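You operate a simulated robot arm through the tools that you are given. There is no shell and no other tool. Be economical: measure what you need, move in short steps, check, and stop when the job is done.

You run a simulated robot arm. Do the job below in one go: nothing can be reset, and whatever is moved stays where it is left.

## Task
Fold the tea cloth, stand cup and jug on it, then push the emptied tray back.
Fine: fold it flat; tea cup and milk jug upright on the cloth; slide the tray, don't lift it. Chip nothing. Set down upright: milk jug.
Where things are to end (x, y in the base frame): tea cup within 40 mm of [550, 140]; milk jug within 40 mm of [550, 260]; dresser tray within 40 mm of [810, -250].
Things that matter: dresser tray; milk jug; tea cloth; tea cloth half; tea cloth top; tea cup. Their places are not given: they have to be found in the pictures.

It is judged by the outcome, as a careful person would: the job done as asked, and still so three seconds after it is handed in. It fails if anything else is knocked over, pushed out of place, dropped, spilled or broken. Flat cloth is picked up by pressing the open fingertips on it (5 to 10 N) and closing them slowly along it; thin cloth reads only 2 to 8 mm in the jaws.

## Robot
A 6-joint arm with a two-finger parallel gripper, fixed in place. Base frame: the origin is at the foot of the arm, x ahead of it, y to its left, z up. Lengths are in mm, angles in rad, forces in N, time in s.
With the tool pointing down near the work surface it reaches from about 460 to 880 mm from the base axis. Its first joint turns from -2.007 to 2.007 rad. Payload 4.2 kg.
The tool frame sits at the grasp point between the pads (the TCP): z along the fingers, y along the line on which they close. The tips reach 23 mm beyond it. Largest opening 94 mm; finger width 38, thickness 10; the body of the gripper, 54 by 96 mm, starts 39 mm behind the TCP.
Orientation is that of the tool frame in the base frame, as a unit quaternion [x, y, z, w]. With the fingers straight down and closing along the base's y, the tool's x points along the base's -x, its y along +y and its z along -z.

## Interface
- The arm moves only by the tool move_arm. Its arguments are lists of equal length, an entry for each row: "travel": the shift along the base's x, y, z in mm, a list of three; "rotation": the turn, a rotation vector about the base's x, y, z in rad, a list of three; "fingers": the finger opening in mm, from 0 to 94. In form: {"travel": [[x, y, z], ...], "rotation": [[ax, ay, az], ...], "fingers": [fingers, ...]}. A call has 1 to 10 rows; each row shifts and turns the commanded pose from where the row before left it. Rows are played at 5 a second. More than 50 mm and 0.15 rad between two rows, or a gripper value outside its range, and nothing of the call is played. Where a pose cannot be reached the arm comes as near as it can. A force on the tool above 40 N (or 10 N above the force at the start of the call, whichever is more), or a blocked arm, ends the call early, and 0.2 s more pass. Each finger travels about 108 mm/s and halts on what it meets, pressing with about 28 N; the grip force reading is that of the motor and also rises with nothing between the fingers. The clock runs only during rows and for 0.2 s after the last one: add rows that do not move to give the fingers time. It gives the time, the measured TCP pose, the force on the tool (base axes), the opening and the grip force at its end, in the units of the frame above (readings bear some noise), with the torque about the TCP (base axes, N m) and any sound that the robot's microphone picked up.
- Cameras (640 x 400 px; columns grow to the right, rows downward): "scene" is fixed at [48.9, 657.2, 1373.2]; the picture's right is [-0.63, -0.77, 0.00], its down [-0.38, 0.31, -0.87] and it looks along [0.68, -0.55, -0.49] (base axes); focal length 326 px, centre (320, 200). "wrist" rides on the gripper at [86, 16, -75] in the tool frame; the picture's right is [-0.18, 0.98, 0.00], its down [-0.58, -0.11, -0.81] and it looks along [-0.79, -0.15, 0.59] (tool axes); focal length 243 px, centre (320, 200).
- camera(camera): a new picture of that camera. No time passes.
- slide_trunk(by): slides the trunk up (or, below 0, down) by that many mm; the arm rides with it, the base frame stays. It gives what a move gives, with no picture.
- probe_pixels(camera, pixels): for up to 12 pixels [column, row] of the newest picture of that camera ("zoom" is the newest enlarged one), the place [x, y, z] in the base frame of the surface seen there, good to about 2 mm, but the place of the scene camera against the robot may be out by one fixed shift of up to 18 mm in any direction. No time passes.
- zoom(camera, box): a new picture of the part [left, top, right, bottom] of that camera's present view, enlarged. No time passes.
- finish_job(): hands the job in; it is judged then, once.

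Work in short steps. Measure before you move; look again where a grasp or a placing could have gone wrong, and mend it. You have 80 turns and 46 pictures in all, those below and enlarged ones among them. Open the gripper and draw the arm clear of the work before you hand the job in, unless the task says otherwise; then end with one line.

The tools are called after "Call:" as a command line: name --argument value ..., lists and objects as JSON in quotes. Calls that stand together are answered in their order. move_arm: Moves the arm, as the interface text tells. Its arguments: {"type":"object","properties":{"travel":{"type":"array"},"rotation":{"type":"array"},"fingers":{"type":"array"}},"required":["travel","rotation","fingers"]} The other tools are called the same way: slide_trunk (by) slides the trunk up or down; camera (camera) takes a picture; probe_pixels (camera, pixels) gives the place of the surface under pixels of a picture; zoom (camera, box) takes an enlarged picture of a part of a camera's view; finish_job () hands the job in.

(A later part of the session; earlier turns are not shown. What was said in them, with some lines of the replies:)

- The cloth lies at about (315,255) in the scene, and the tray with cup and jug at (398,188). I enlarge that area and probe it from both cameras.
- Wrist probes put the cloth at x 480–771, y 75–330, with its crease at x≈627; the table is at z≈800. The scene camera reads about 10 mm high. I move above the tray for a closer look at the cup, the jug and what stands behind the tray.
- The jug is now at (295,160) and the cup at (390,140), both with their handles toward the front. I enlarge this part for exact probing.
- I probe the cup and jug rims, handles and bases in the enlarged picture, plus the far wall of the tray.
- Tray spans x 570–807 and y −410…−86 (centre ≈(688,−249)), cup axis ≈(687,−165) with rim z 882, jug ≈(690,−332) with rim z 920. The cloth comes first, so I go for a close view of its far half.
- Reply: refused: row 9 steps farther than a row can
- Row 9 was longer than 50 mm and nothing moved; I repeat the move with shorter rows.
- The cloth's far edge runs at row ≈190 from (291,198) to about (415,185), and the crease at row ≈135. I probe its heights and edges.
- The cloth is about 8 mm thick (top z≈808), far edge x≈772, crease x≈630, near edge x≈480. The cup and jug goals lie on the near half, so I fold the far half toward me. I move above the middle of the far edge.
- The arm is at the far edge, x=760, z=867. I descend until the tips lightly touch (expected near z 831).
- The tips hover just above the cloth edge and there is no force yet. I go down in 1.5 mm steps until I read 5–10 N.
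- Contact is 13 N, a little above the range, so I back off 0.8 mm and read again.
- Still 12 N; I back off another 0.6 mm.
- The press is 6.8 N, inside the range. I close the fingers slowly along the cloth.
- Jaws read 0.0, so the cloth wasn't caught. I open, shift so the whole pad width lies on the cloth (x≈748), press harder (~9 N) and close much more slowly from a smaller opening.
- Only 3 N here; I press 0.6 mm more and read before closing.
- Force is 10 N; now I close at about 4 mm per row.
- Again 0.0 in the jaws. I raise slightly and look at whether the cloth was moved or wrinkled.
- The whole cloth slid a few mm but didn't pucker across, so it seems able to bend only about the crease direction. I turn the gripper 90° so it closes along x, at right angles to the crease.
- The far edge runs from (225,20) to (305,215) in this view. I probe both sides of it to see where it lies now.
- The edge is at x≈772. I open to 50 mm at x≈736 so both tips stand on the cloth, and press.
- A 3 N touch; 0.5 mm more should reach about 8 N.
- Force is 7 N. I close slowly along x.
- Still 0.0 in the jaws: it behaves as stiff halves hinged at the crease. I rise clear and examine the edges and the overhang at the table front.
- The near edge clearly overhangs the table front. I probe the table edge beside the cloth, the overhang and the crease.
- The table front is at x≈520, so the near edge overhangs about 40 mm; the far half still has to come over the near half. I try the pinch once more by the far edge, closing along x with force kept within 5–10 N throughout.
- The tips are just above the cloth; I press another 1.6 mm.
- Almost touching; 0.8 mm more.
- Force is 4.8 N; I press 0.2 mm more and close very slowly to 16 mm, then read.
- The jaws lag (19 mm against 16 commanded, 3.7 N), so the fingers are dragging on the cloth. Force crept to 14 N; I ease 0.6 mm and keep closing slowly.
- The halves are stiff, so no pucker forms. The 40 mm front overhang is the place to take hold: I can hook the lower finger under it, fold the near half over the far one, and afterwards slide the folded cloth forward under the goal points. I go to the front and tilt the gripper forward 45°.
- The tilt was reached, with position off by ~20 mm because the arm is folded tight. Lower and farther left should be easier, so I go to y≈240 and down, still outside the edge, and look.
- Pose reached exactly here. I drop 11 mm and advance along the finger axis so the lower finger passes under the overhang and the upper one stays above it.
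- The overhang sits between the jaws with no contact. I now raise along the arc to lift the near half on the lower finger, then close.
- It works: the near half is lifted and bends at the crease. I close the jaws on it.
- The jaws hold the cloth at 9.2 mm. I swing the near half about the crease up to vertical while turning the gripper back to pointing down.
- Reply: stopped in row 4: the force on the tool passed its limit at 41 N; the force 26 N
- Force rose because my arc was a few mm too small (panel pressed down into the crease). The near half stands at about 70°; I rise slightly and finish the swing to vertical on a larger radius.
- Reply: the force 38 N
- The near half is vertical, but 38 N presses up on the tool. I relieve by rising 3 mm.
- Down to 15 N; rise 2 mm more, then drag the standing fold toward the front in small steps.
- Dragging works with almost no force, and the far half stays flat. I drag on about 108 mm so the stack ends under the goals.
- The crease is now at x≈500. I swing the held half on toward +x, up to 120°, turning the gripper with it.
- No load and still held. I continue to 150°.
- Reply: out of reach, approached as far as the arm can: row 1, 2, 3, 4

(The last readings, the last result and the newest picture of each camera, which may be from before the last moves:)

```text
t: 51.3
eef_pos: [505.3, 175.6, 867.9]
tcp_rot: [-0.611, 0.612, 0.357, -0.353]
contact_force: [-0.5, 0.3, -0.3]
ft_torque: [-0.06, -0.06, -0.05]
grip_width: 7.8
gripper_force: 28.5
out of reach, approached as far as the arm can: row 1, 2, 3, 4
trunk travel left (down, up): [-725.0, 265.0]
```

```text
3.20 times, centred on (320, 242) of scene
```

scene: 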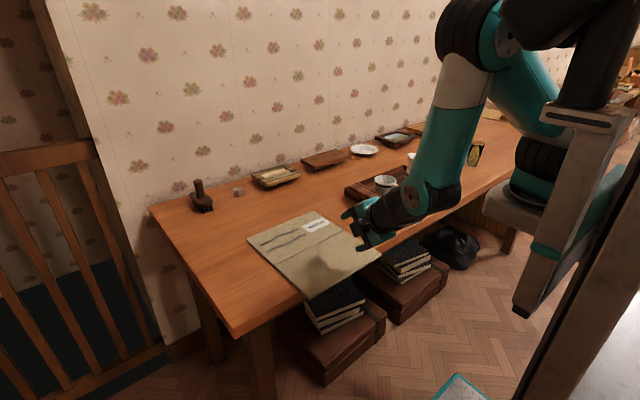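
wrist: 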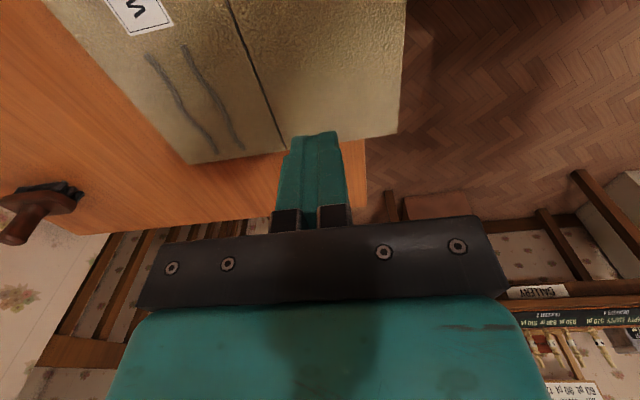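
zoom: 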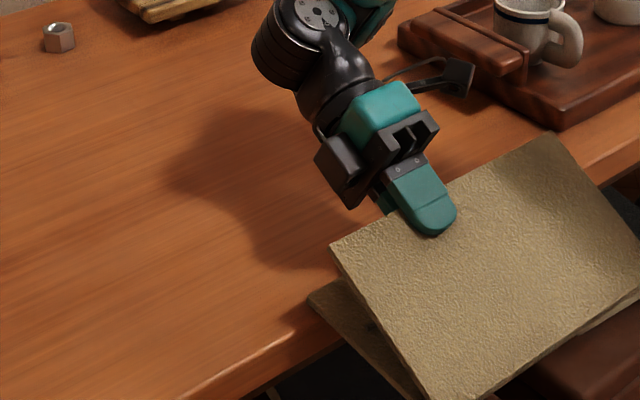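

The tilt beyond 120° was out of reach and the wrist was pulled back, dragging the cloth to the front edge; it is still held at 7.8 mm. I retrace the same path in half steps to the reachable 120° pose, which slides it back.

Call:
move_arm --travel '[[-5, 0, 7.6], [-5.1, 0, 7.7], [-6, 0, 6.9], [-6.1, 0, 6.9], [-6.9, 0, 6.2], [-6.9, 0, 6.3], [-7.6, 0, 5.2], [-7.6, 0, 5.3], [0, 0, 0]]' --rotation '[[0, -0.0655, 0], [0, -0.0655, 0], [0, -0.0655, 0], [0, -0.0655, 0], [0, -0.0655, 0], [0, -0.0655, 0], [0, -0.0655, 0], [0, -0.0655, 0], [0, 0, 0]]' --fingers '[0, 0, 0, 0, 0, 0, 0, 0, 0]'

Call:
zoom --camera "scene" --box '[220, 180, 420, 305]'

```text
t: 53.3
eef_pos: [455.6, 176.5, 920.5]
tcp_rot: [0.684, -0.682, -0.186, 0.183]
contact_force: [0.2, 0.6, -0.3]
ft_torque: [-0.06, -0.09, 0.04]
grip_width: 7.8
gripper_force: 28.0
trunk travel left (down, up): [-725.0, 265.0]
```

```text
3.20 times, centred on (320, 242) of scene
```

zoom: 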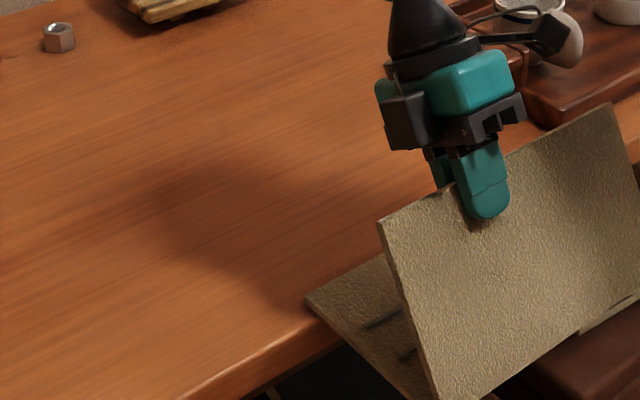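

I'm at 120° tilt again but the cloth lies about 115 mm too far front and 64 mm to the right; its far edge still rests on the table. I carry it back in +x, +y.

Call:
move_arm --travel '[[6, 0, 1], [10, 3, 1], [12, 7, 1], [12, 8, 1], [12, 8, 1], [12, 8, 1], [12, 8, 0], [12, 8, 0], [12, 7, 0], [0, 0, 0]]' --rotation '[[0, 0, 0], [0, 0, 0], [0, 0, 0], [0, 0, 0], [0, 0, 0], [0, 0, 0], [0, 0, 0], [0, 0, 0], [0, 0, 0], [0, 0, 0]]' --fingers '[0, 0, 0, 0, 0, 0, 0, 0, 0, 0]'

Call:
zoom --camera "scene" --box '[220, 180, 420, 305]'

```text
t: 55.5
eef_pos: [555.4, 233.1, 926.9]
tcp_rot: [-0.682, 0.683, 0.186, -0.184]
contact_force: [-0.7, -2.0, 1.0]
ft_torque: [-0.43, 0.14, -0.04]
grip_width: 7.5
gripper_force: 28.1
trunk travel left (down, up): [-725.0, 265.0]
```

```text
3.20 times, centred on (320, 242) of scene
```

zoom: 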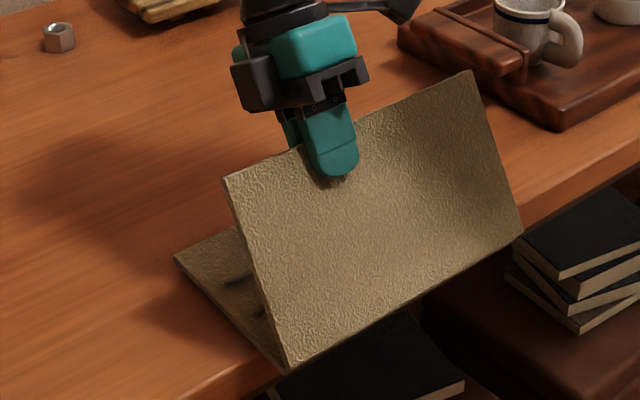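

Recovered: the cloth is back with its crease at x≈485 and the top half at 120°. I now open the jaws so the panel leans on the +x finger, turn the hand upright and lower it in a controlled way.

Call:
move_arm --travel '[[0, 0, 0], [0, 0, 0], [0, 0, 0], [7, 0, -8], [7, 0, -9], [8, 0, -9], [8, 0, -10], [0, 0, 0]]' --rotation '[[0, 0, 0], [0, 0, 0], [0, 0, 0], [0, -0.131, 0], [0, -0.131, 0], [0, -0.131, 0], [0, -0.131, 0], [0, 0, 0]]' --fingers '[20, 40, 60, 60, 60, 60, 60, 60]'

Call:
zoom --camera "scene" --box '[220, 180, 420, 305]'

```text
t: 57.3
eef_pos: [584.5, 233.5, 891.2]
tcp_rot: [0.708, -0.707, -0.003, 0.001]
contact_force: [0.7, 0.0, 0.5]
ft_torque: [0.01, 0.0, -0.02]
grip_width: 60.3
gripper_force: 0.5
trunk travel left (down, up): [-725.0, 265.0]
```

```text
3.20 times, centred on (320, 242) of scene
```

zoom: 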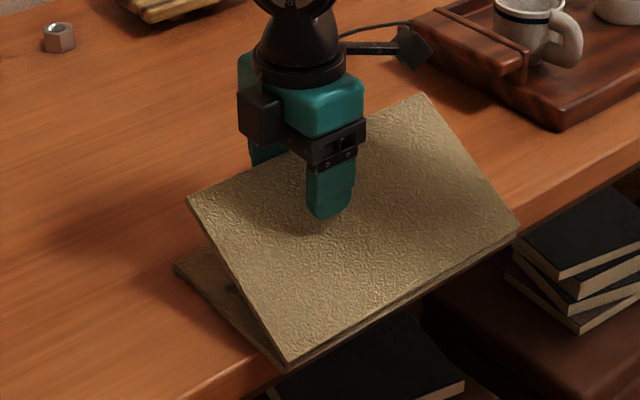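

The panel leans on the far finger at about 150°. I continue down and outward until it comes off the finger near the bottom.

Call:
move_arm --travel '[[5, 0, -10], [5, 0, -10], [5, 0, -11], [8, 0, 0], [8, 0, 0], [8, 0, 0], [0, 0, 0], [0, 0, 0]]' --rotation '[[0, 0, 0], [0, 0, 0], [0, 0, 0], [0, 0, 0], [0, 0, 0], [0, 0, 0], [0, 0, 0], [0, 0, 0]]' --fingers '[60, 60, 60, 60, 60, 60, 60, 60]'

Call:
zoom --camera "scene" --box '[220, 180, 420, 305]'

```text
t: 59.1
eef_pos: [624.0, 232.2, 859.9]
tcp_rot: [-0.707, 0.707, 0.004, -0.001]
contact_force: [1.1, 0.5, -0.1]
ft_torque: [-0.01, 0.0, 0.0]
grip_width: 60.0
gripper_force: 0.1
trunk travel left (down, up): [-725.0, 265.0]
```

```text
3.20 times, centred on (320, 242) of scene
```

zoom: 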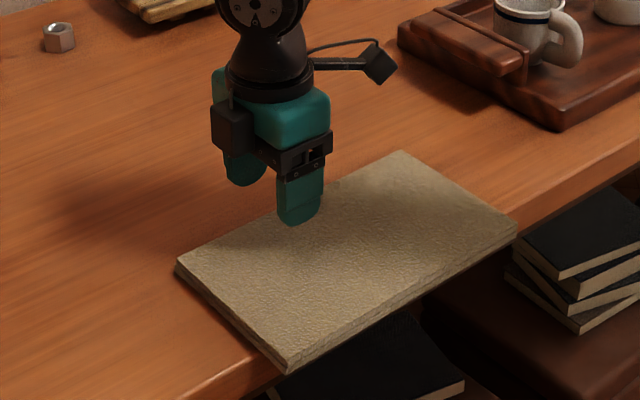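

The cloth is folded flat, edges aligned. I rise and turn the gripper back, then measure the stack.

Call:
move_arm --travel '[[0, 0, 45], [0, 0, 45], [0, 0, 40], [-20, 0, 20], [-20, 0, 10], [-20, 0, 10], [-20, 0, 0], [-20, -20, 0], [-20, -20, 0], [-20, 0, 0]]' --rotation '[[0, 0, 0], [0, 0, -0.149], [0, 0, -0.149], [0, 0, -0.149], [0, 0, -0.149], [0, 0, -0.149], [0, 0, -0.149], [0, 0, -0.149], [0, 0, -0.149], [0, 0, -0.149]]' --fingers '[60, 60, 60, 80, 94, 94, 94, 94, 94, 94]'

Call:
move_arm --travel '[[0, 0, 0], [0, 0, 0], [0, 0, 0]]' --rotation '[[0, 0, -0.149], [0, 0, -0.0808], [0, 0, 0]]' --fingers '[94, 94, 94]'

Call:
camera --camera "wrist"

```text
t: 61.3
eef_pos: [483.5, 193.5, 1029.9]
tcp_rot: [-0.114, 0.993, 0.003, 0.002]
contact_force: [0.4, 0.0, -0.1]
ft_torque: [0.02, 0.06, -0.01]
grip_width: 94.1
gripper_force: 0.0
trunk travel left (down, up): [-725.0, 265.0]
```

```text
t: 62.1
eef_pos: [483.3, 193.6, 1029.8]
tcp_rot: [0.0, 1.0, 0.002, 0.002]
contact_force: [0.1, 0.1, -0.9]
ft_torque: [-0.03, -0.02, 0.01]
grip_width: 94.0
gripper_force: 0.0
trunk travel left (down, up): [-725.0, 265.0]
```

```text
15 pictures are left
```

wrist: 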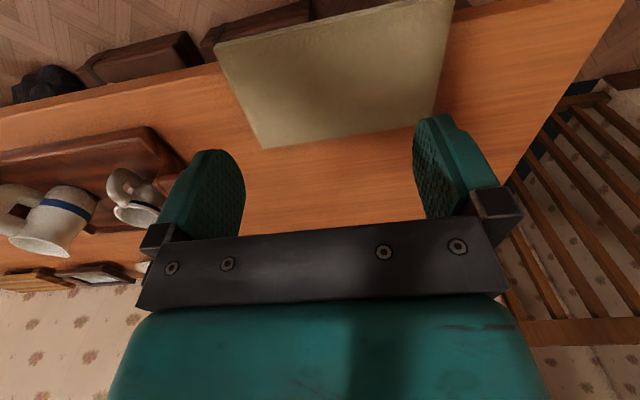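

The folded cloth runs from (216,45)/(450,5) at the front to (262,147)/(435,118) at the back; I probe it and save pictures.

Call:
probe_pixels --camera "wrist" --pixels '[[220, 47], [262, 145], [432, 116], [345, 132], [330, 80], [400, 40], [280, 70], [320, 25], [448, 5], [246, 100], [435, 80]]'

Call:
probe_pixels --camera "zoom" --pixels '[[180, 265], [400, 154], [514, 233], [287, 364], [400, 295]]'

```text
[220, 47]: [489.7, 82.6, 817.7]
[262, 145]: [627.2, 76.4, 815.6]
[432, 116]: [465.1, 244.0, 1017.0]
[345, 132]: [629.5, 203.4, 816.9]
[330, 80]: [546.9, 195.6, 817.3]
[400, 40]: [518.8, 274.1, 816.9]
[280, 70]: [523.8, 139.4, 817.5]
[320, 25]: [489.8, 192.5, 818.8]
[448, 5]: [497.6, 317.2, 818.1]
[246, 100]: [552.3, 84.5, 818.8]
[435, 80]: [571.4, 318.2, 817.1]
```

```text
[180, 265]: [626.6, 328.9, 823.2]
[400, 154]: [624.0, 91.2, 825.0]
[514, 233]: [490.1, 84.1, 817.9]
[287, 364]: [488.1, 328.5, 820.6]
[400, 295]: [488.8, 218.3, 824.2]
```

The stack is x 488–630, y 78–325, top z 817, safely supported. Now the cup: I go above its axis at (687,−165).

Call:
move_arm --travel '[[22.7, -39.9, 0], [22.7, -39.9, 0], [22.7, -39.9, 0], [22.7, -39.9, 0], [22.7, -39.9, 0], [22.7, -39.9, 0], [22.7, -39.9, -10], [22.7, -39.9, -15], [22.4, -39.4, -15], [0, 0, 0]]' --rotation '[[0, 0, 0], [0, 0, 0], [0, 0, 0], [0, 0, 0], [0, 0, 0], [0, 0, 0], [0, 0, 0], [0, 0, 0], [0, 0, 0], [0, 0, 0]]' --fingers '[94, 94, 94, 94, 94, 94, 94, 94, 94, 94]'

Call:
camera --camera "wrist"

```text
t: 64.3
eef_pos: [687.9, -165.9, 990.8]
tcp_rot: [0.001, 1.0, 0.002, 0.001]
contact_force: [-1.2, 0.2, 0.5]
ft_torque: [-0.01, -0.01, -0.03]
grip_width: 94.1
gripper_force: 0.1
trunk travel left (down, up): [-725.0, 265.0]
```

```text
14 pictures are left
```

wrist: 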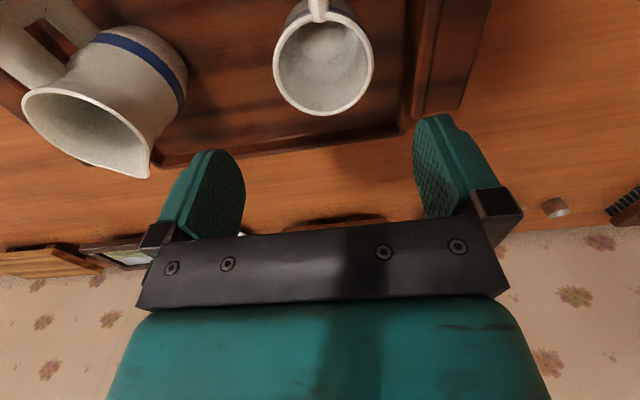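

Cup rim is seen around (323,58); I probe the rim and the jug again from this nearer view.

Call:
probe_pixels --camera "wrist" --pixels '[[277, 60], [370, 60], [323, 112], [323, 17], [300, 105], [352, 101], [30, 95], [148, 172], [110, 103], [183, 80], [60, 150], [318, 5]]'

```text
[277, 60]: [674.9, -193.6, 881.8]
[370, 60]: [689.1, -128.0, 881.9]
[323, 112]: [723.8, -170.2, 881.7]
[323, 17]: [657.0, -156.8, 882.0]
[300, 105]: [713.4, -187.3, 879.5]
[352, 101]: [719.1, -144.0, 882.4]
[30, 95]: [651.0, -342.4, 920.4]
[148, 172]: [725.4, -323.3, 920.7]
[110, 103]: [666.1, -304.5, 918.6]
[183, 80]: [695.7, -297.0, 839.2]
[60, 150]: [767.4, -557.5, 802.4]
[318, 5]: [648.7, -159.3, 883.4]
```

Cup axis is (690,−163) with diameter ≈70, rim z 882. I lower straight over it to z≈853, well above the tray floor.

Call:
move_arm --travel '[[2, 2.5, -40], [0, 0, -40], [0, 0, -30], [0, 0, -20], [0, 0, -8], [0, 0, 0]]' --rotation '[[0, 0, 0], [0, 0, 0], [0, 0, 0], [0, 0, 0], [0, 0, 0], [0, 0, 0]]' --fingers '[94, 94, 94, 94, 94, 94]'

```text
t: 65.7
eef_pos: [688.9, -162.9, 851.3]
tcp_rot: [0.0, 1.0, 0.002, 0.001]
contact_force: [-1.0, 0.2, -0.2]
ft_torque: [0.01, 0.0, 0.01]
grip_width: 94.0
gripper_force: 0.0
trunk travel left (down, up): [-725.0, 265.0]
```

No contact; I close gently on the cup.

Call:
move_arm --travel '[[0, 0, 0], [0, 0, 0], [0, 0, 0], [0, 0, 0], [0, 0, 0], [0, 0, 0], [0, 0, 0]]' --rotation '[[0, 0, 0], [0, 0, 0], [0, 0, 0], [0, 0, 0], [0, 0, 0], [0, 0, 0], [0, 0, 0]]' --fingers '[86, 80, 76, 72, 68, 64, 60]'

```text
t: 67.3
eef_pos: [688.8, -162.5, 852.1]
tcp_rot: [0.0, 1.0, 0.003, 0.002]
contact_force: [0.6, -0.8, -0.1]
ft_torque: [-0.03, 0.01, -0.03]
grip_width: 73.9
gripper_force: 27.9
trunk travel left (down, up): [-725.0, 265.0]
```

Gripped at 73.9 mm. I lift straight up 30 mm, then higher.

Call:
move_arm --travel '[[0, 0, 5], [0, 0, 15], [0, 0, 30], [0, 0, 40], [0, 0, 30], [0, 0, 0]]' --rotation '[[0, 0, 0], [0, 0, 0], [0, 0, 0], [0, 0, 0], [0, 0, 0], [0, 0, 0]]' --fingers '[60, 60, 60, 60, 60, 60]'

Call:
zoom --camera "scene" --box '[300, 100, 500, 225]'

```text
t: 68.7
eef_pos: [690.2, -164.0, 971.8]
tcp_rot: [0.0, 1.0, 0.002, 0.002]
contact_force: [-0.8, 0.3, -1.6]
ft_torque: [0.02, 0.0, -0.01]
grip_width: 73.7
gripper_force: 28.4
trunk travel left (down, up): [-725.0, 265.0]
```

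```text
3.20 times, centred on (400, 162) of scene
```

zoom: 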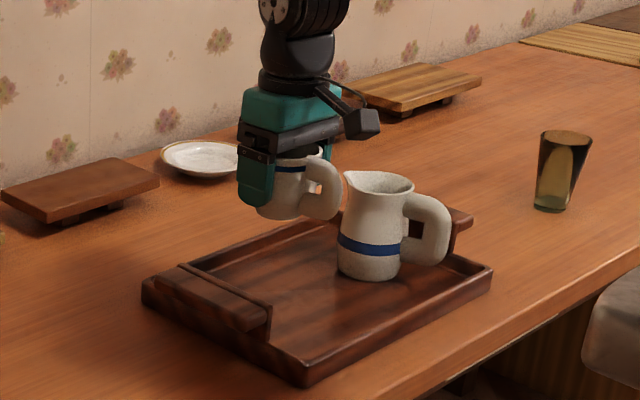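

The cup is held upright. I carry it over the cloth to (558,140).

Call:
move_arm --travel '[[-10, 24, 0], [-17.5, 40, 0], [-17.5, 40, 0], [-17.5, 40, 0], [-17.5, 40, 0], [-17.5, 40, 0], [-17.5, 40, 0], [-15, 35, 0], [-2, 5, 0], [0, 0, 0]]' --rotation '[[0, 0, 0], [0, 0, 0], [0, 0, 0], [0, 0, 0], [0, 0, 0], [0, 0, 0], [0, 0, 0], [0, 0, 0], [0, 0, 0], [0, 0, 0]]' --fingers '[60, 60, 60, 60, 60, 60, 60, 60, 60, 60]'

Call:
move_arm --travel '[[0, 0, -30], [0, 0, -30], [0, 0, -25], [0, 0, -15], [0, 0, -8], [0, 0, -3], [0, 0, 0]]' --rotation '[[0, 0, 0], [0, 0, 0], [0, 0, 0], [0, 0, 0], [0, 0, 0], [0, 0, 0], [0, 0, 0]]' --fingers '[60, 60, 60, 60, 60, 60, 60]'

```text
t: 70.9
eef_pos: [558.5, 141.4, 971.9]
tcp_rot: [0.0, 1.0, 0.002, 0.002]
contact_force: [0.3, 0.3, -2.1]
ft_torque: [-0.02, 0.01, 0.0]
grip_width: 73.7
gripper_force: 27.6
trunk travel left (down, up): [-725.0, 265.0]
```

```text
t: 72.5
eef_pos: [557.9, 141.6, 859.4]
tcp_rot: [0.0, 1.0, 0.003, 0.002]
contact_force: [0.9, 0.1, -2.0]
ft_torque: [0.01, -0.04, 0.01]
grip_width: 74.1
gripper_force: 28.0
trunk travel left (down, up): [-725.0, 265.0]
```

Weight still hangs (−2 N) at z 859; I go down in 1 mm steps until contact.

Call:
move_arm --travel '[[0, 0, -1], [0, 0, -0.7], [0, 0, 0]]' --rotation '[[0, 0, 0], [0, 0, 0], [0, 0, 0]]' --fingers '[60, 60, 60]'

```text
t: 73.3
eef_pos: [557.5, 140.5, 859.3]
tcp_rot: [0.0, 1.0, 0.003, 0.001]
contact_force: [-0.4, 0.3, -2.2]
ft_torque: [0.01, -0.03, 0.0]
grip_width: 74.3
gripper_force: 28.4
trunk travel left (down, up): [-725.0, 265.0]
```

Not yet touching; two more mm in small steps.

Call:
move_arm --travel '[[0, 0, -0.8], [0, 0, -0.7], [0, 0, 0]]' --rotation '[[0, 0, 0], [0, 0, 0], [0, 0, 0]]' --fingers '[60, 60, 60]'

```text
t: 74.1
eef_pos: [557.1, 141.4, 858.4]
tcp_rot: [0.0, 1.0, 0.003, 0.003]
contact_force: [-0.3, -1.5, 13.4]
ft_torque: [-0.08, 0.18, 0.01]
grip_width: 73.5
gripper_force: 27.6
trunk travel left (down, up): [-725.0, 265.0]
```

The cup is resting (13 N). I ease up 0.7 mm, open slowly, and rise.

Call:
move_arm --travel '[[0, 0, 0.7], [0, 0, 0], [0, 0, 0], [0, 0, 0], [0, 0, 0], [0, 0, 20], [0, 0, 40], [0, 0, 45], [0, 0, 45], [0, 0, 0]]' --rotation '[[0, 0, 0], [0, 0, 0], [0, 0, 0], [0, 0, 0], [0, 0, 0], [0, 0, 0], [0, 0, 0], [0, 0, 0], [0, 0, 0], [0, 0, 0]]' --fingers '[72, 78, 84, 90, 94, 94, 94, 94, 94, 94]'

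Call:
zoom --camera "scene" --box '[240, 150, 480, 300]'

```text
t: 76.3
eef_pos: [557.4, 140.7, 1009.0]
tcp_rot: [0.0, 1.0, 0.002, 0.002]
contact_force: [0.1, -0.1, 0.8]
ft_torque: [0.0, -0.01, 0.02]
grip_width: 94.2
gripper_force: 0.2
trunk travel left (down, up): [-725.0, 265.0]
```

```text
2.67 times, centred on (360, 225) of scene
```

zoom: 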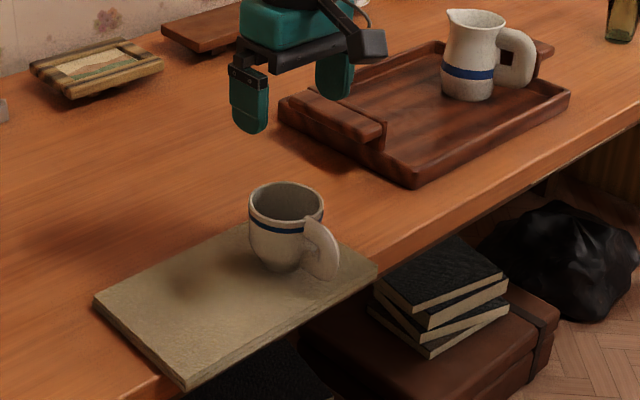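

The cup stands upright on the cloth. Next I go above the jug, near (687,−330).

Call:
move_arm --travel '[[13, -47, 0], [13, -47, 0], [13, -47, 0], [13, -47, 0], [13, -47, 0], [13, -47, 0], [13, -47, 0], [13, -47, 0], [13, -47, 0], [13, -47, 0]]' --rotation '[[0, 0, 0], [0, 0, 0], [0, 0, 0], [0, 0, 0], [0, 0, 0], [0, 0, 0], [0, 0, 0], [0, 0, 0], [0, 0, 0], [0, 0, 0]]' --fingers '[94, 94, 94, 94, 94, 94, 94, 94, 94, 94]'

Call:
camera --camera "wrist"

```text
t: 78.5
eef_pos: [685.9, -329.3, 1008.6]
tcp_rot: [0.0, 1.0, 0.002, 0.0]
contact_force: [-0.3, 0.6, -0.1]
ft_torque: [-0.03, 0.01, 0.04]
grip_width: 93.9
gripper_force: 0.1
trunk travel left (down, up): [-725.0, 265.0]
```

```text
11 pictures are left
```

wrist: 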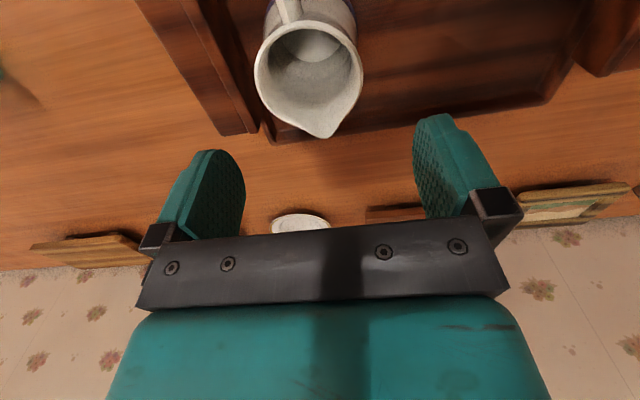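

The jug's rim is seen around (308,75) with the spout at (322,136). I probe rim and body.

Call:
probe_pixels --camera "wrist" --pixels '[[257, 72], [361, 75], [322, 135], [305, 23], [270, 110], [352, 108], [275, 5], [350, 10], [352, 28], [290, 5]]'

```text
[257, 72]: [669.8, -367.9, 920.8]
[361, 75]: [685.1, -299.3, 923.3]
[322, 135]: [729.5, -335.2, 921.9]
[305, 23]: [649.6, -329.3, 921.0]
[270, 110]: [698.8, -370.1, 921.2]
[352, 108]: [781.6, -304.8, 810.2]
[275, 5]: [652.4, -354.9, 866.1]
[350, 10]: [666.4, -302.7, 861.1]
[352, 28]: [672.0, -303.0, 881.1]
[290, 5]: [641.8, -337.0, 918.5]
```

Jug axis is (684,−335), about 72 mm across, rim z 921. I lower to z≈888, which keeps the gripper body above the rim and the fingers clear of the tray handle.

Call:
move_arm --travel '[[-2, -5, -35], [0, 0, -35], [0, 0, -25], [0, 0, -17], [0, 0, -9], [0, 0, 0]]' --rotation '[[0, 0, 0], [0, 0, 0], [0, 0, 0], [0, 0, 0], [0, 0, 0], [0, 0, 0]]' --fingers '[94, 94, 94, 94, 94, 94]'

Call:
move_arm --travel '[[0, 0, 0], [0, 0, 0], [0, 0, 0], [0, 0, 0], [0, 0, 0], [0, 0, 0], [0, 0, 0], [0, 0, 0]]' --rotation '[[0, 0, 0], [0, 0, 0], [0, 0, 0], [0, 0, 0], [0, 0, 0], [0, 0, 0], [0, 0, 0], [0, 0, 0]]' --fingers '[86, 80, 76, 72, 68, 64, 60, 56]'

```text
t: 79.9
eef_pos: [686.0, -333.4, 887.0]
tcp_rot: [-0.001, 1.0, 0.002, 0.002]
contact_force: [-0.5, 0.2, 0.2]
ft_torque: [-0.02, 0.01, 0.0]
grip_width: 94.2
gripper_force: 0.0
trunk travel left (down, up): [-725.0, 265.0]
```

```text
t: 81.7
eef_pos: [685.8, -333.3, 888.2]
tcp_rot: [0.0, 1.0, 0.003, 0.002]
contact_force: [0.4, -0.8, 0.5]
ft_torque: [-0.07, -0.01, 0.07]
grip_width: 72.7
gripper_force: 28.0
trunk travel left (down, up): [-725.0, 265.0]
```

Gripped at 72.7 mm; I lift and check.

Call:
move_arm --travel '[[0, 0, 4], [0, 0, 12], [0, 0, 30], [0, 0, 40], [0, 0, 34], [0, 0, 0]]' --rotation '[[0, 0, 0], [0, 0, 0], [0, 0, 0], [0, 0, 0], [0, 0, 0], [0, 0, 0]]' --fingers '[56, 56, 56, 56, 56, 56]'

Call:
zoom --camera "scene" --box '[300, 100, 500, 225]'

```text
t: 83.1
eef_pos: [686.2, -333.0, 1007.4]
tcp_rot: [0.0, 1.0, 0.003, 0.001]
contact_force: [0.1, -0.2, -2.8]
ft_torque: [0.02, -0.02, 0.01]
grip_width: 72.8
gripper_force: 28.1
trunk travel left (down, up): [-725.0, 265.0]
```

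```text
3.20 times, centred on (400, 162) of scene
```

zoom: 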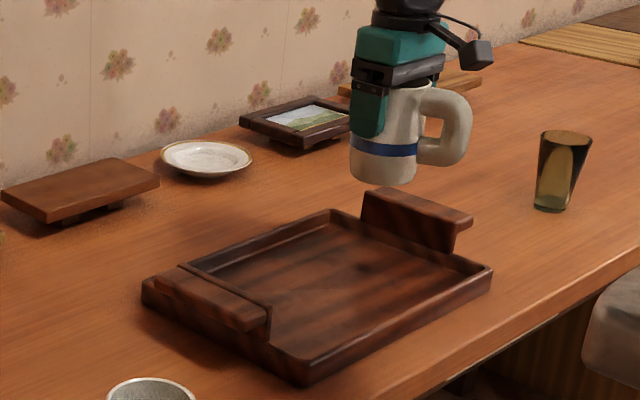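

The jug is held upright. I carry it along x≈686, behind the cup, to y≈262, and then toward the cloth.

Call:
move_arm --travel '[[0, 25, 0], [0, 48, 0], [0, 48, 0], [0, 48, 0], [0, 48, 0], [0, 48, 0], [0, 48, 0], [0, 48, 0], [0, 48, 0], [0, 48, 0]]' --rotation '[[0, 0, 0], [0, 0, 0], [0, 0, 0], [0, 0, 0], [0, 0, 0], [0, 0, 0], [0, 0, 0], [0, 0, 0], [0, 0, 0], [0, 0, 0]]' --fingers '[56, 56, 56, 56, 56, 56, 56, 56, 56, 56]'

Call:
move_arm --travel '[[0, 48, 0], [0, 48, 0], [-20, 35, 0], [-40, 7, 0], [-40, 0, 0], [-26, 0, -20], [0, 0, -40], [0, 0, -30], [0, 0, -14], [0, 0, -6]]' --rotation '[[0, 0, 0], [0, 0, 0], [0, 0, 0], [0, 0, 0], [0, 0, 0], [0, 0, 0], [0, 0, 0], [0, 0, 0], [0, 0, 0], [0, 0, 0]]' --fingers '[56, 56, 56, 56, 56, 56, 56, 56, 56, 56]'

```text
t: 85.3
eef_pos: [685.6, 123.7, 1007.8]
tcp_rot: [0.0, 1.0, 0.003, 0.001]
contact_force: [0.2, -0.6, -2.6]
ft_torque: [0.04, -0.04, 0.0]
grip_width: 72.8
gripper_force: 28.5
trunk travel left (down, up): [-725.0, 265.0]
```

```text
t: 87.5
eef_pos: [560.5, 261.2, 897.0]
tcp_rot: [0.0, 1.0, 0.003, 0.001]
contact_force: [1.1, 0.4, -3.2]
ft_torque: [0.02, -0.09, -0.01]
grip_width: 72.9
gripper_force: 27.4
trunk travel left (down, up): [-725.0, 265.0]
```

The jug is at (560,261) and its base should meet the cloth near TCP z 894. I lower in small steps.

Call:
move_arm --travel '[[0, 0, -1], [0, 0, -1], [0, 0, -0.6], [0, 0, 0]]' --rotation '[[0, 0, 0], [0, 0, 0], [0, 0, 0], [0, 0, 0]]' --fingers '[56, 56, 56, 56]'

```text
t: 88.5
eef_pos: [560.4, 260.8, 895.1]
tcp_rot: [0.0, 1.0, 0.003, 0.002]
contact_force: [0.1, -0.3, -2.6]
ft_torque: [0.01, -0.01, 0.02]
grip_width: 72.9
gripper_force: 27.8
trunk travel left (down, up): [-725.0, 265.0]
```

Still hanging; a further 1 mm.

Call:
move_arm --travel '[[0, 0, -0.7], [0, 0, -0.5], [0, 0, 0]]' --rotation '[[0, 0, 0], [0, 0, 0], [0, 0, 0]]' --fingers '[56, 56, 56]'

```text
t: 89.3
eef_pos: [560.2, 260.3, 893.7]
tcp_rot: [0.001, 1.0, 0.003, 0.001]
contact_force: [0.6, 0.3, 7.0]
ft_torque: [-0.12, 0.14, -0.02]
grip_width: 72.8
gripper_force: 28.6
trunk travel left (down, up): [-725.0, 265.0]
```

The jug rests (7 N). I ease up a touch, open slowly, and rise.

Call:
move_arm --travel '[[0, 0, 0.6], [0, 0, 0], [0, 0, 0], [0, 0, 0], [0, 0, 0], [0, 0, 15], [0, 0, 40], [0, 0, 45], [0, 0, 30], [0, 0, 0]]' --rotation '[[0, 0, 0], [0, 0, 0], [0, 0, 0], [0, 0, 0], [0, 0, 0], [0, 0, 0], [0, 0, 0], [0, 0, 0], [0, 0, 0], [0, 0, 0]]' --fingers '[70, 78, 84, 90, 94, 94, 94, 94, 94, 94]'

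Call:
zoom --camera "scene" --box '[240, 150, 480, 300]'

```text
t: 91.5
eef_pos: [561.5, 261.7, 1023.3]
tcp_rot: [0.001, 1.0, 0.003, 0.001]
contact_force: [-0.7, 0.0, 0.0]
ft_torque: [-0.02, -0.02, -0.04]
grip_width: 94.0
gripper_force: 0.2
trunk travel left (down, up): [-725.0, 265.0]
```

```text
2.67 times, centred on (360, 225) of scene
```

zoom: 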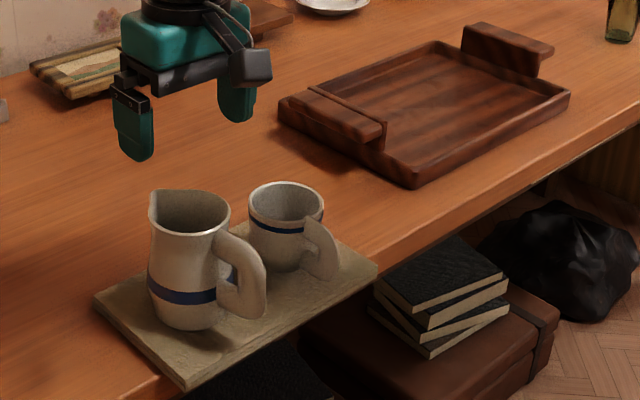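

Both stand upright on the folded cloth. Now the tray: I go to the front of its rim (x≈570) at y −249 with the fingers spread.

Call:
move_arm --travel '[[-3, -49, 0], [-3, -49, 0], [-3, -49, 0], [-3, -49, 0], [-3, -49, 0], [-3, -49, 0], [-3, -49, 0], [-3, -49, 0], [-3, -49, 0], [-4, -49, 0]]' --rotation '[[0, 0, 0], [0, 0, 0], [0, 0, 0], [0, 0, 0], [0, 0, 0], [0, 0, 0], [0, 0, 0], [0, 0, 0], [0, 0, 0], [0, 0, 0]]' --fingers '[94, 94, 94, 94, 94, 94, 94, 94, 94, 94]'

Call:
move_arm --travel '[[0, -21, -30], [-2, 0, -45], [0, 0, -45], [0, 0, -40], [0, 0, -20], [0, 0, -10], [0, 0, 0]]' --rotation '[[0, 0, 0], [0, 0, 0], [0, 0, 0], [0, 0, 0], [0, 0, 0], [0, 0, 0], [0, 0, 0]]' --fingers '[94, 94, 94, 94, 94, 94, 94]'

Call:
zoom --camera "scene" --box '[320, 120, 520, 245]'

```text
t: 93.7
eef_pos: [528.6, -229.6, 1023.1]
tcp_rot: [-0.001, 1.0, 0.003, 0.001]
contact_force: [0.3, 0.3, -0.1]
ft_torque: [-0.06, 0.02, -0.01]
grip_width: 94.1
gripper_force: 0.0
trunk travel left (down, up): [-725.0, 265.0]
```

```text
t: 95.3
eef_pos: [527.1, -250.1, 832.5]
tcp_rot: [0.0, 1.0, 0.003, 0.002]
contact_force: [0.7, -0.5, 0.4]
ft_torque: [0.0, 0.0, -0.01]
grip_width: 94.1
gripper_force: 0.1
trunk travel left (down, up): [-725.0, 265.0]
```

```text
3.20 times, centred on (420, 182) of scene
```

zoom: 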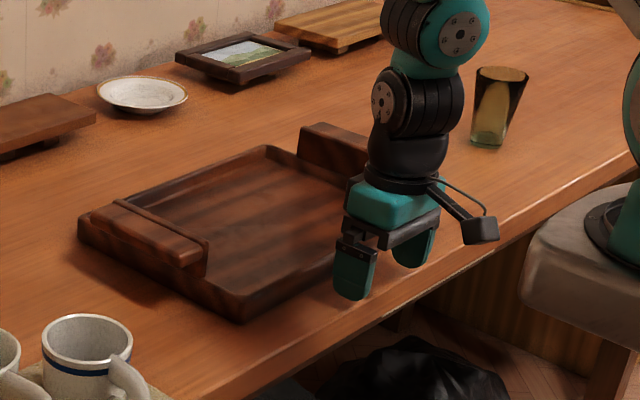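

The fingers stand on the front side of the rim, not touching. I push slowly in +x.

Call:
move_arm --travel '[[10, 0, 0], [8, 0, 0], [5, 0, 0], [5, 0, 0], [5, 0, 0], [6, 0, 0], [6, 0, 0], [8, 0, 0], [8, 0, 0], [0, 0, 0]]' --rotation '[[0, 0, 0], [0, 0, 0], [0, 0, 0], [0, 0, 0], [0, 0, 0], [0, 0, 0], [0, 0, 0], [0, 0, 0], [0, 0, 0], [0, 0, 0]]' --fingers '[94, 94, 94, 94, 94, 94, 94, 94, 94, 94]'

```text
t: 97.5
eef_pos: [587.8, -250.3, 834.6]
tcp_rot: [0.0, 1.0, 0.002, 0.001]
contact_force: [-1.4, -0.4, 0.5]
ft_torque: [0.01, 0.05, -0.01]
grip_width: 94.1
gripper_force: 0.1
trunk travel left (down, up): [-725.0, 265.0]
```

It slides lightly. I push the remaining ~85 mm.

Call:
move_arm --travel '[[9, 0, -0.5], [9, 0, -0.5], [9, 0, 0], [9, 0, 0], [9, 0, 0], [9, 0, 0], [9, 0, 0], [9, 0, 0], [6, 0, 0], [3, 0, 0]]' --rotation '[[0, 0, 0], [0, 0, 0], [0, 0, 0], [0, 0, 0], [0, 0, 0], [0, 0, 0], [0, 0, 0], [0, 0, 0], [0, 0, 0], [0, 0, 0]]' --fingers '[94, 94, 94, 94, 94, 94, 94, 94, 94, 94]'

Call:
zoom --camera "scene" --box '[320, 120, 520, 245]'

```text
t: 99.7
eef_pos: [669.1, -249.6, 833.3]
tcp_rot: [-0.001, 1.0, 0.003, 0.002]
contact_force: [-2.1, -0.2, 1.8]
ft_torque: [0.02, 0.0, -0.01]
grip_width: 94.0
gripper_force: 0.1
trunk travel left (down, up): [-725.0, 265.0]
```

```text
3.20 times, centred on (420, 182) of scene
```

zoom: 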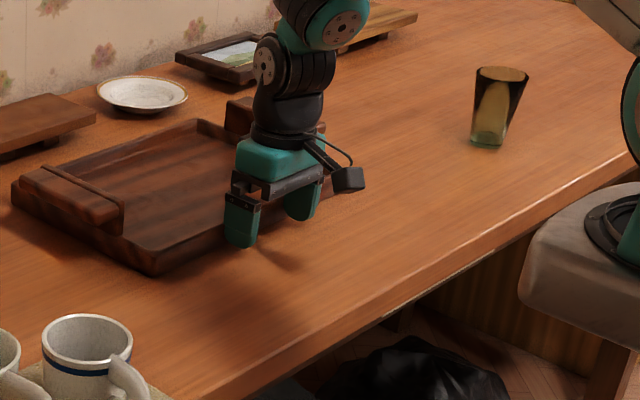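

The tray's front rim should be at x≈689, so its centre is about 807. I back off, rise and verify with the wrist camera.

Call:
move_arm --travel '[[-15, 0, 0], [-25, 0, 10], [-30, 0, 35], [-30, 0, 40], [-30, 0, 40], [-30, 0, 40], [-30, 0, 40], [-20, 0, 45], [0, 0, 40], [0, 0, 0]]' --rotation '[[0, 0, 0], [0, 0, 0], [0, 0, 0], [0, 0, 0], [0, 0, 0], [0, 0, 0], [0, 0, 0], [0, 0, 0], [0, 0, 0], [0, 0, 0]]' --fingers '[94, 94, 94, 94, 94, 94, 94, 94, 94, 94]'

Call:
camera --camera "wrist"

Call:
camera --camera "scene"

```text
t: 101.9
eef_pos: [458.8, -250.4, 1123.1]
tcp_rot: [0.0, 1.0, 0.003, 0.002]
contact_force: [0.0, 0.8, 0.2]
ft_torque: [0.04, 0.01, -0.02]
grip_width: 93.9
gripper_force: 0.0
trunk travel left (down, up): [-725.0, 265.0]
```

```text
6 pictures are left
```

wrist: 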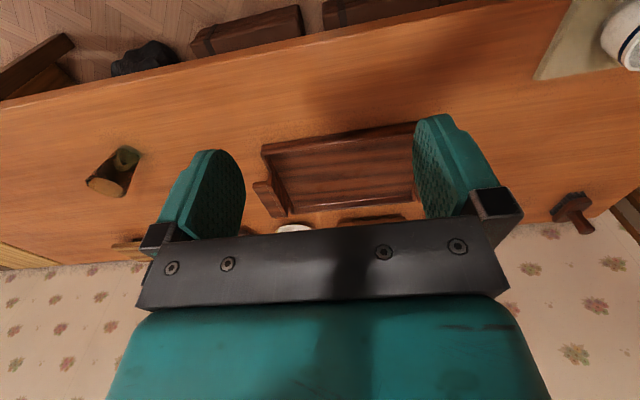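

```text
5 pictures are left
```

scene: 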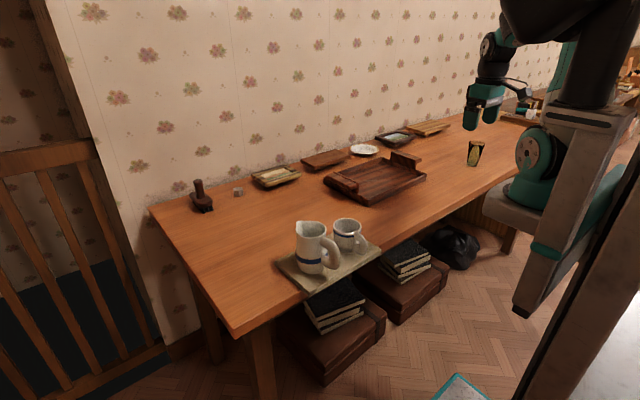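

I probe the tray's corners and the cup and jug rims to confirm final places.

Call:
probe_pixels --camera "wrist" --pixels '[[262, 152], [412, 125], [288, 214], [340, 143], [350, 207], [255, 192]]'

Call:
probe_pixels --camera "scene" --pixels '[[372, 205], [426, 178], [324, 180], [296, 228], [338, 243], [334, 225], [362, 228], [282, 268], [380, 245]]'

```text
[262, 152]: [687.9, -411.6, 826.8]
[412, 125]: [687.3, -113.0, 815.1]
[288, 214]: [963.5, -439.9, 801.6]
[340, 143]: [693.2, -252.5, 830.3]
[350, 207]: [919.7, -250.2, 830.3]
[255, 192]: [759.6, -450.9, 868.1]
```

```text
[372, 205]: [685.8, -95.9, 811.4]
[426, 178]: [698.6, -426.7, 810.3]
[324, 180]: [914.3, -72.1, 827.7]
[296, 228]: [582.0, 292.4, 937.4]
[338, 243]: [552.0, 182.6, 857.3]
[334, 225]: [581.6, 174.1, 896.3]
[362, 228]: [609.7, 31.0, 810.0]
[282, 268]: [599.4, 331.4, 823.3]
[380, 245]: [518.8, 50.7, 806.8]
```

Everything checks out: the tray spans x 688–922 (centre ≈(805,−250)), the cup stands at ≈(558,141) and the jug at ≈(561,261) on the flat fold. The arm is clear with the gripper open, so I hand it in.

Call:
finish_job

```text
The job is handed in.
```

The job is handed in. The cloth is folded flat, with the cup standing upright on it at about (558, 141) and the jug at about (561, 261). The emptied tray was slid back, not lifted, to about (805, −250). The near half of the cloth is folded over the far half, and I then drew the folded cloth forward so it lay under the goal points; it overhangs the table front by about 30 mm.
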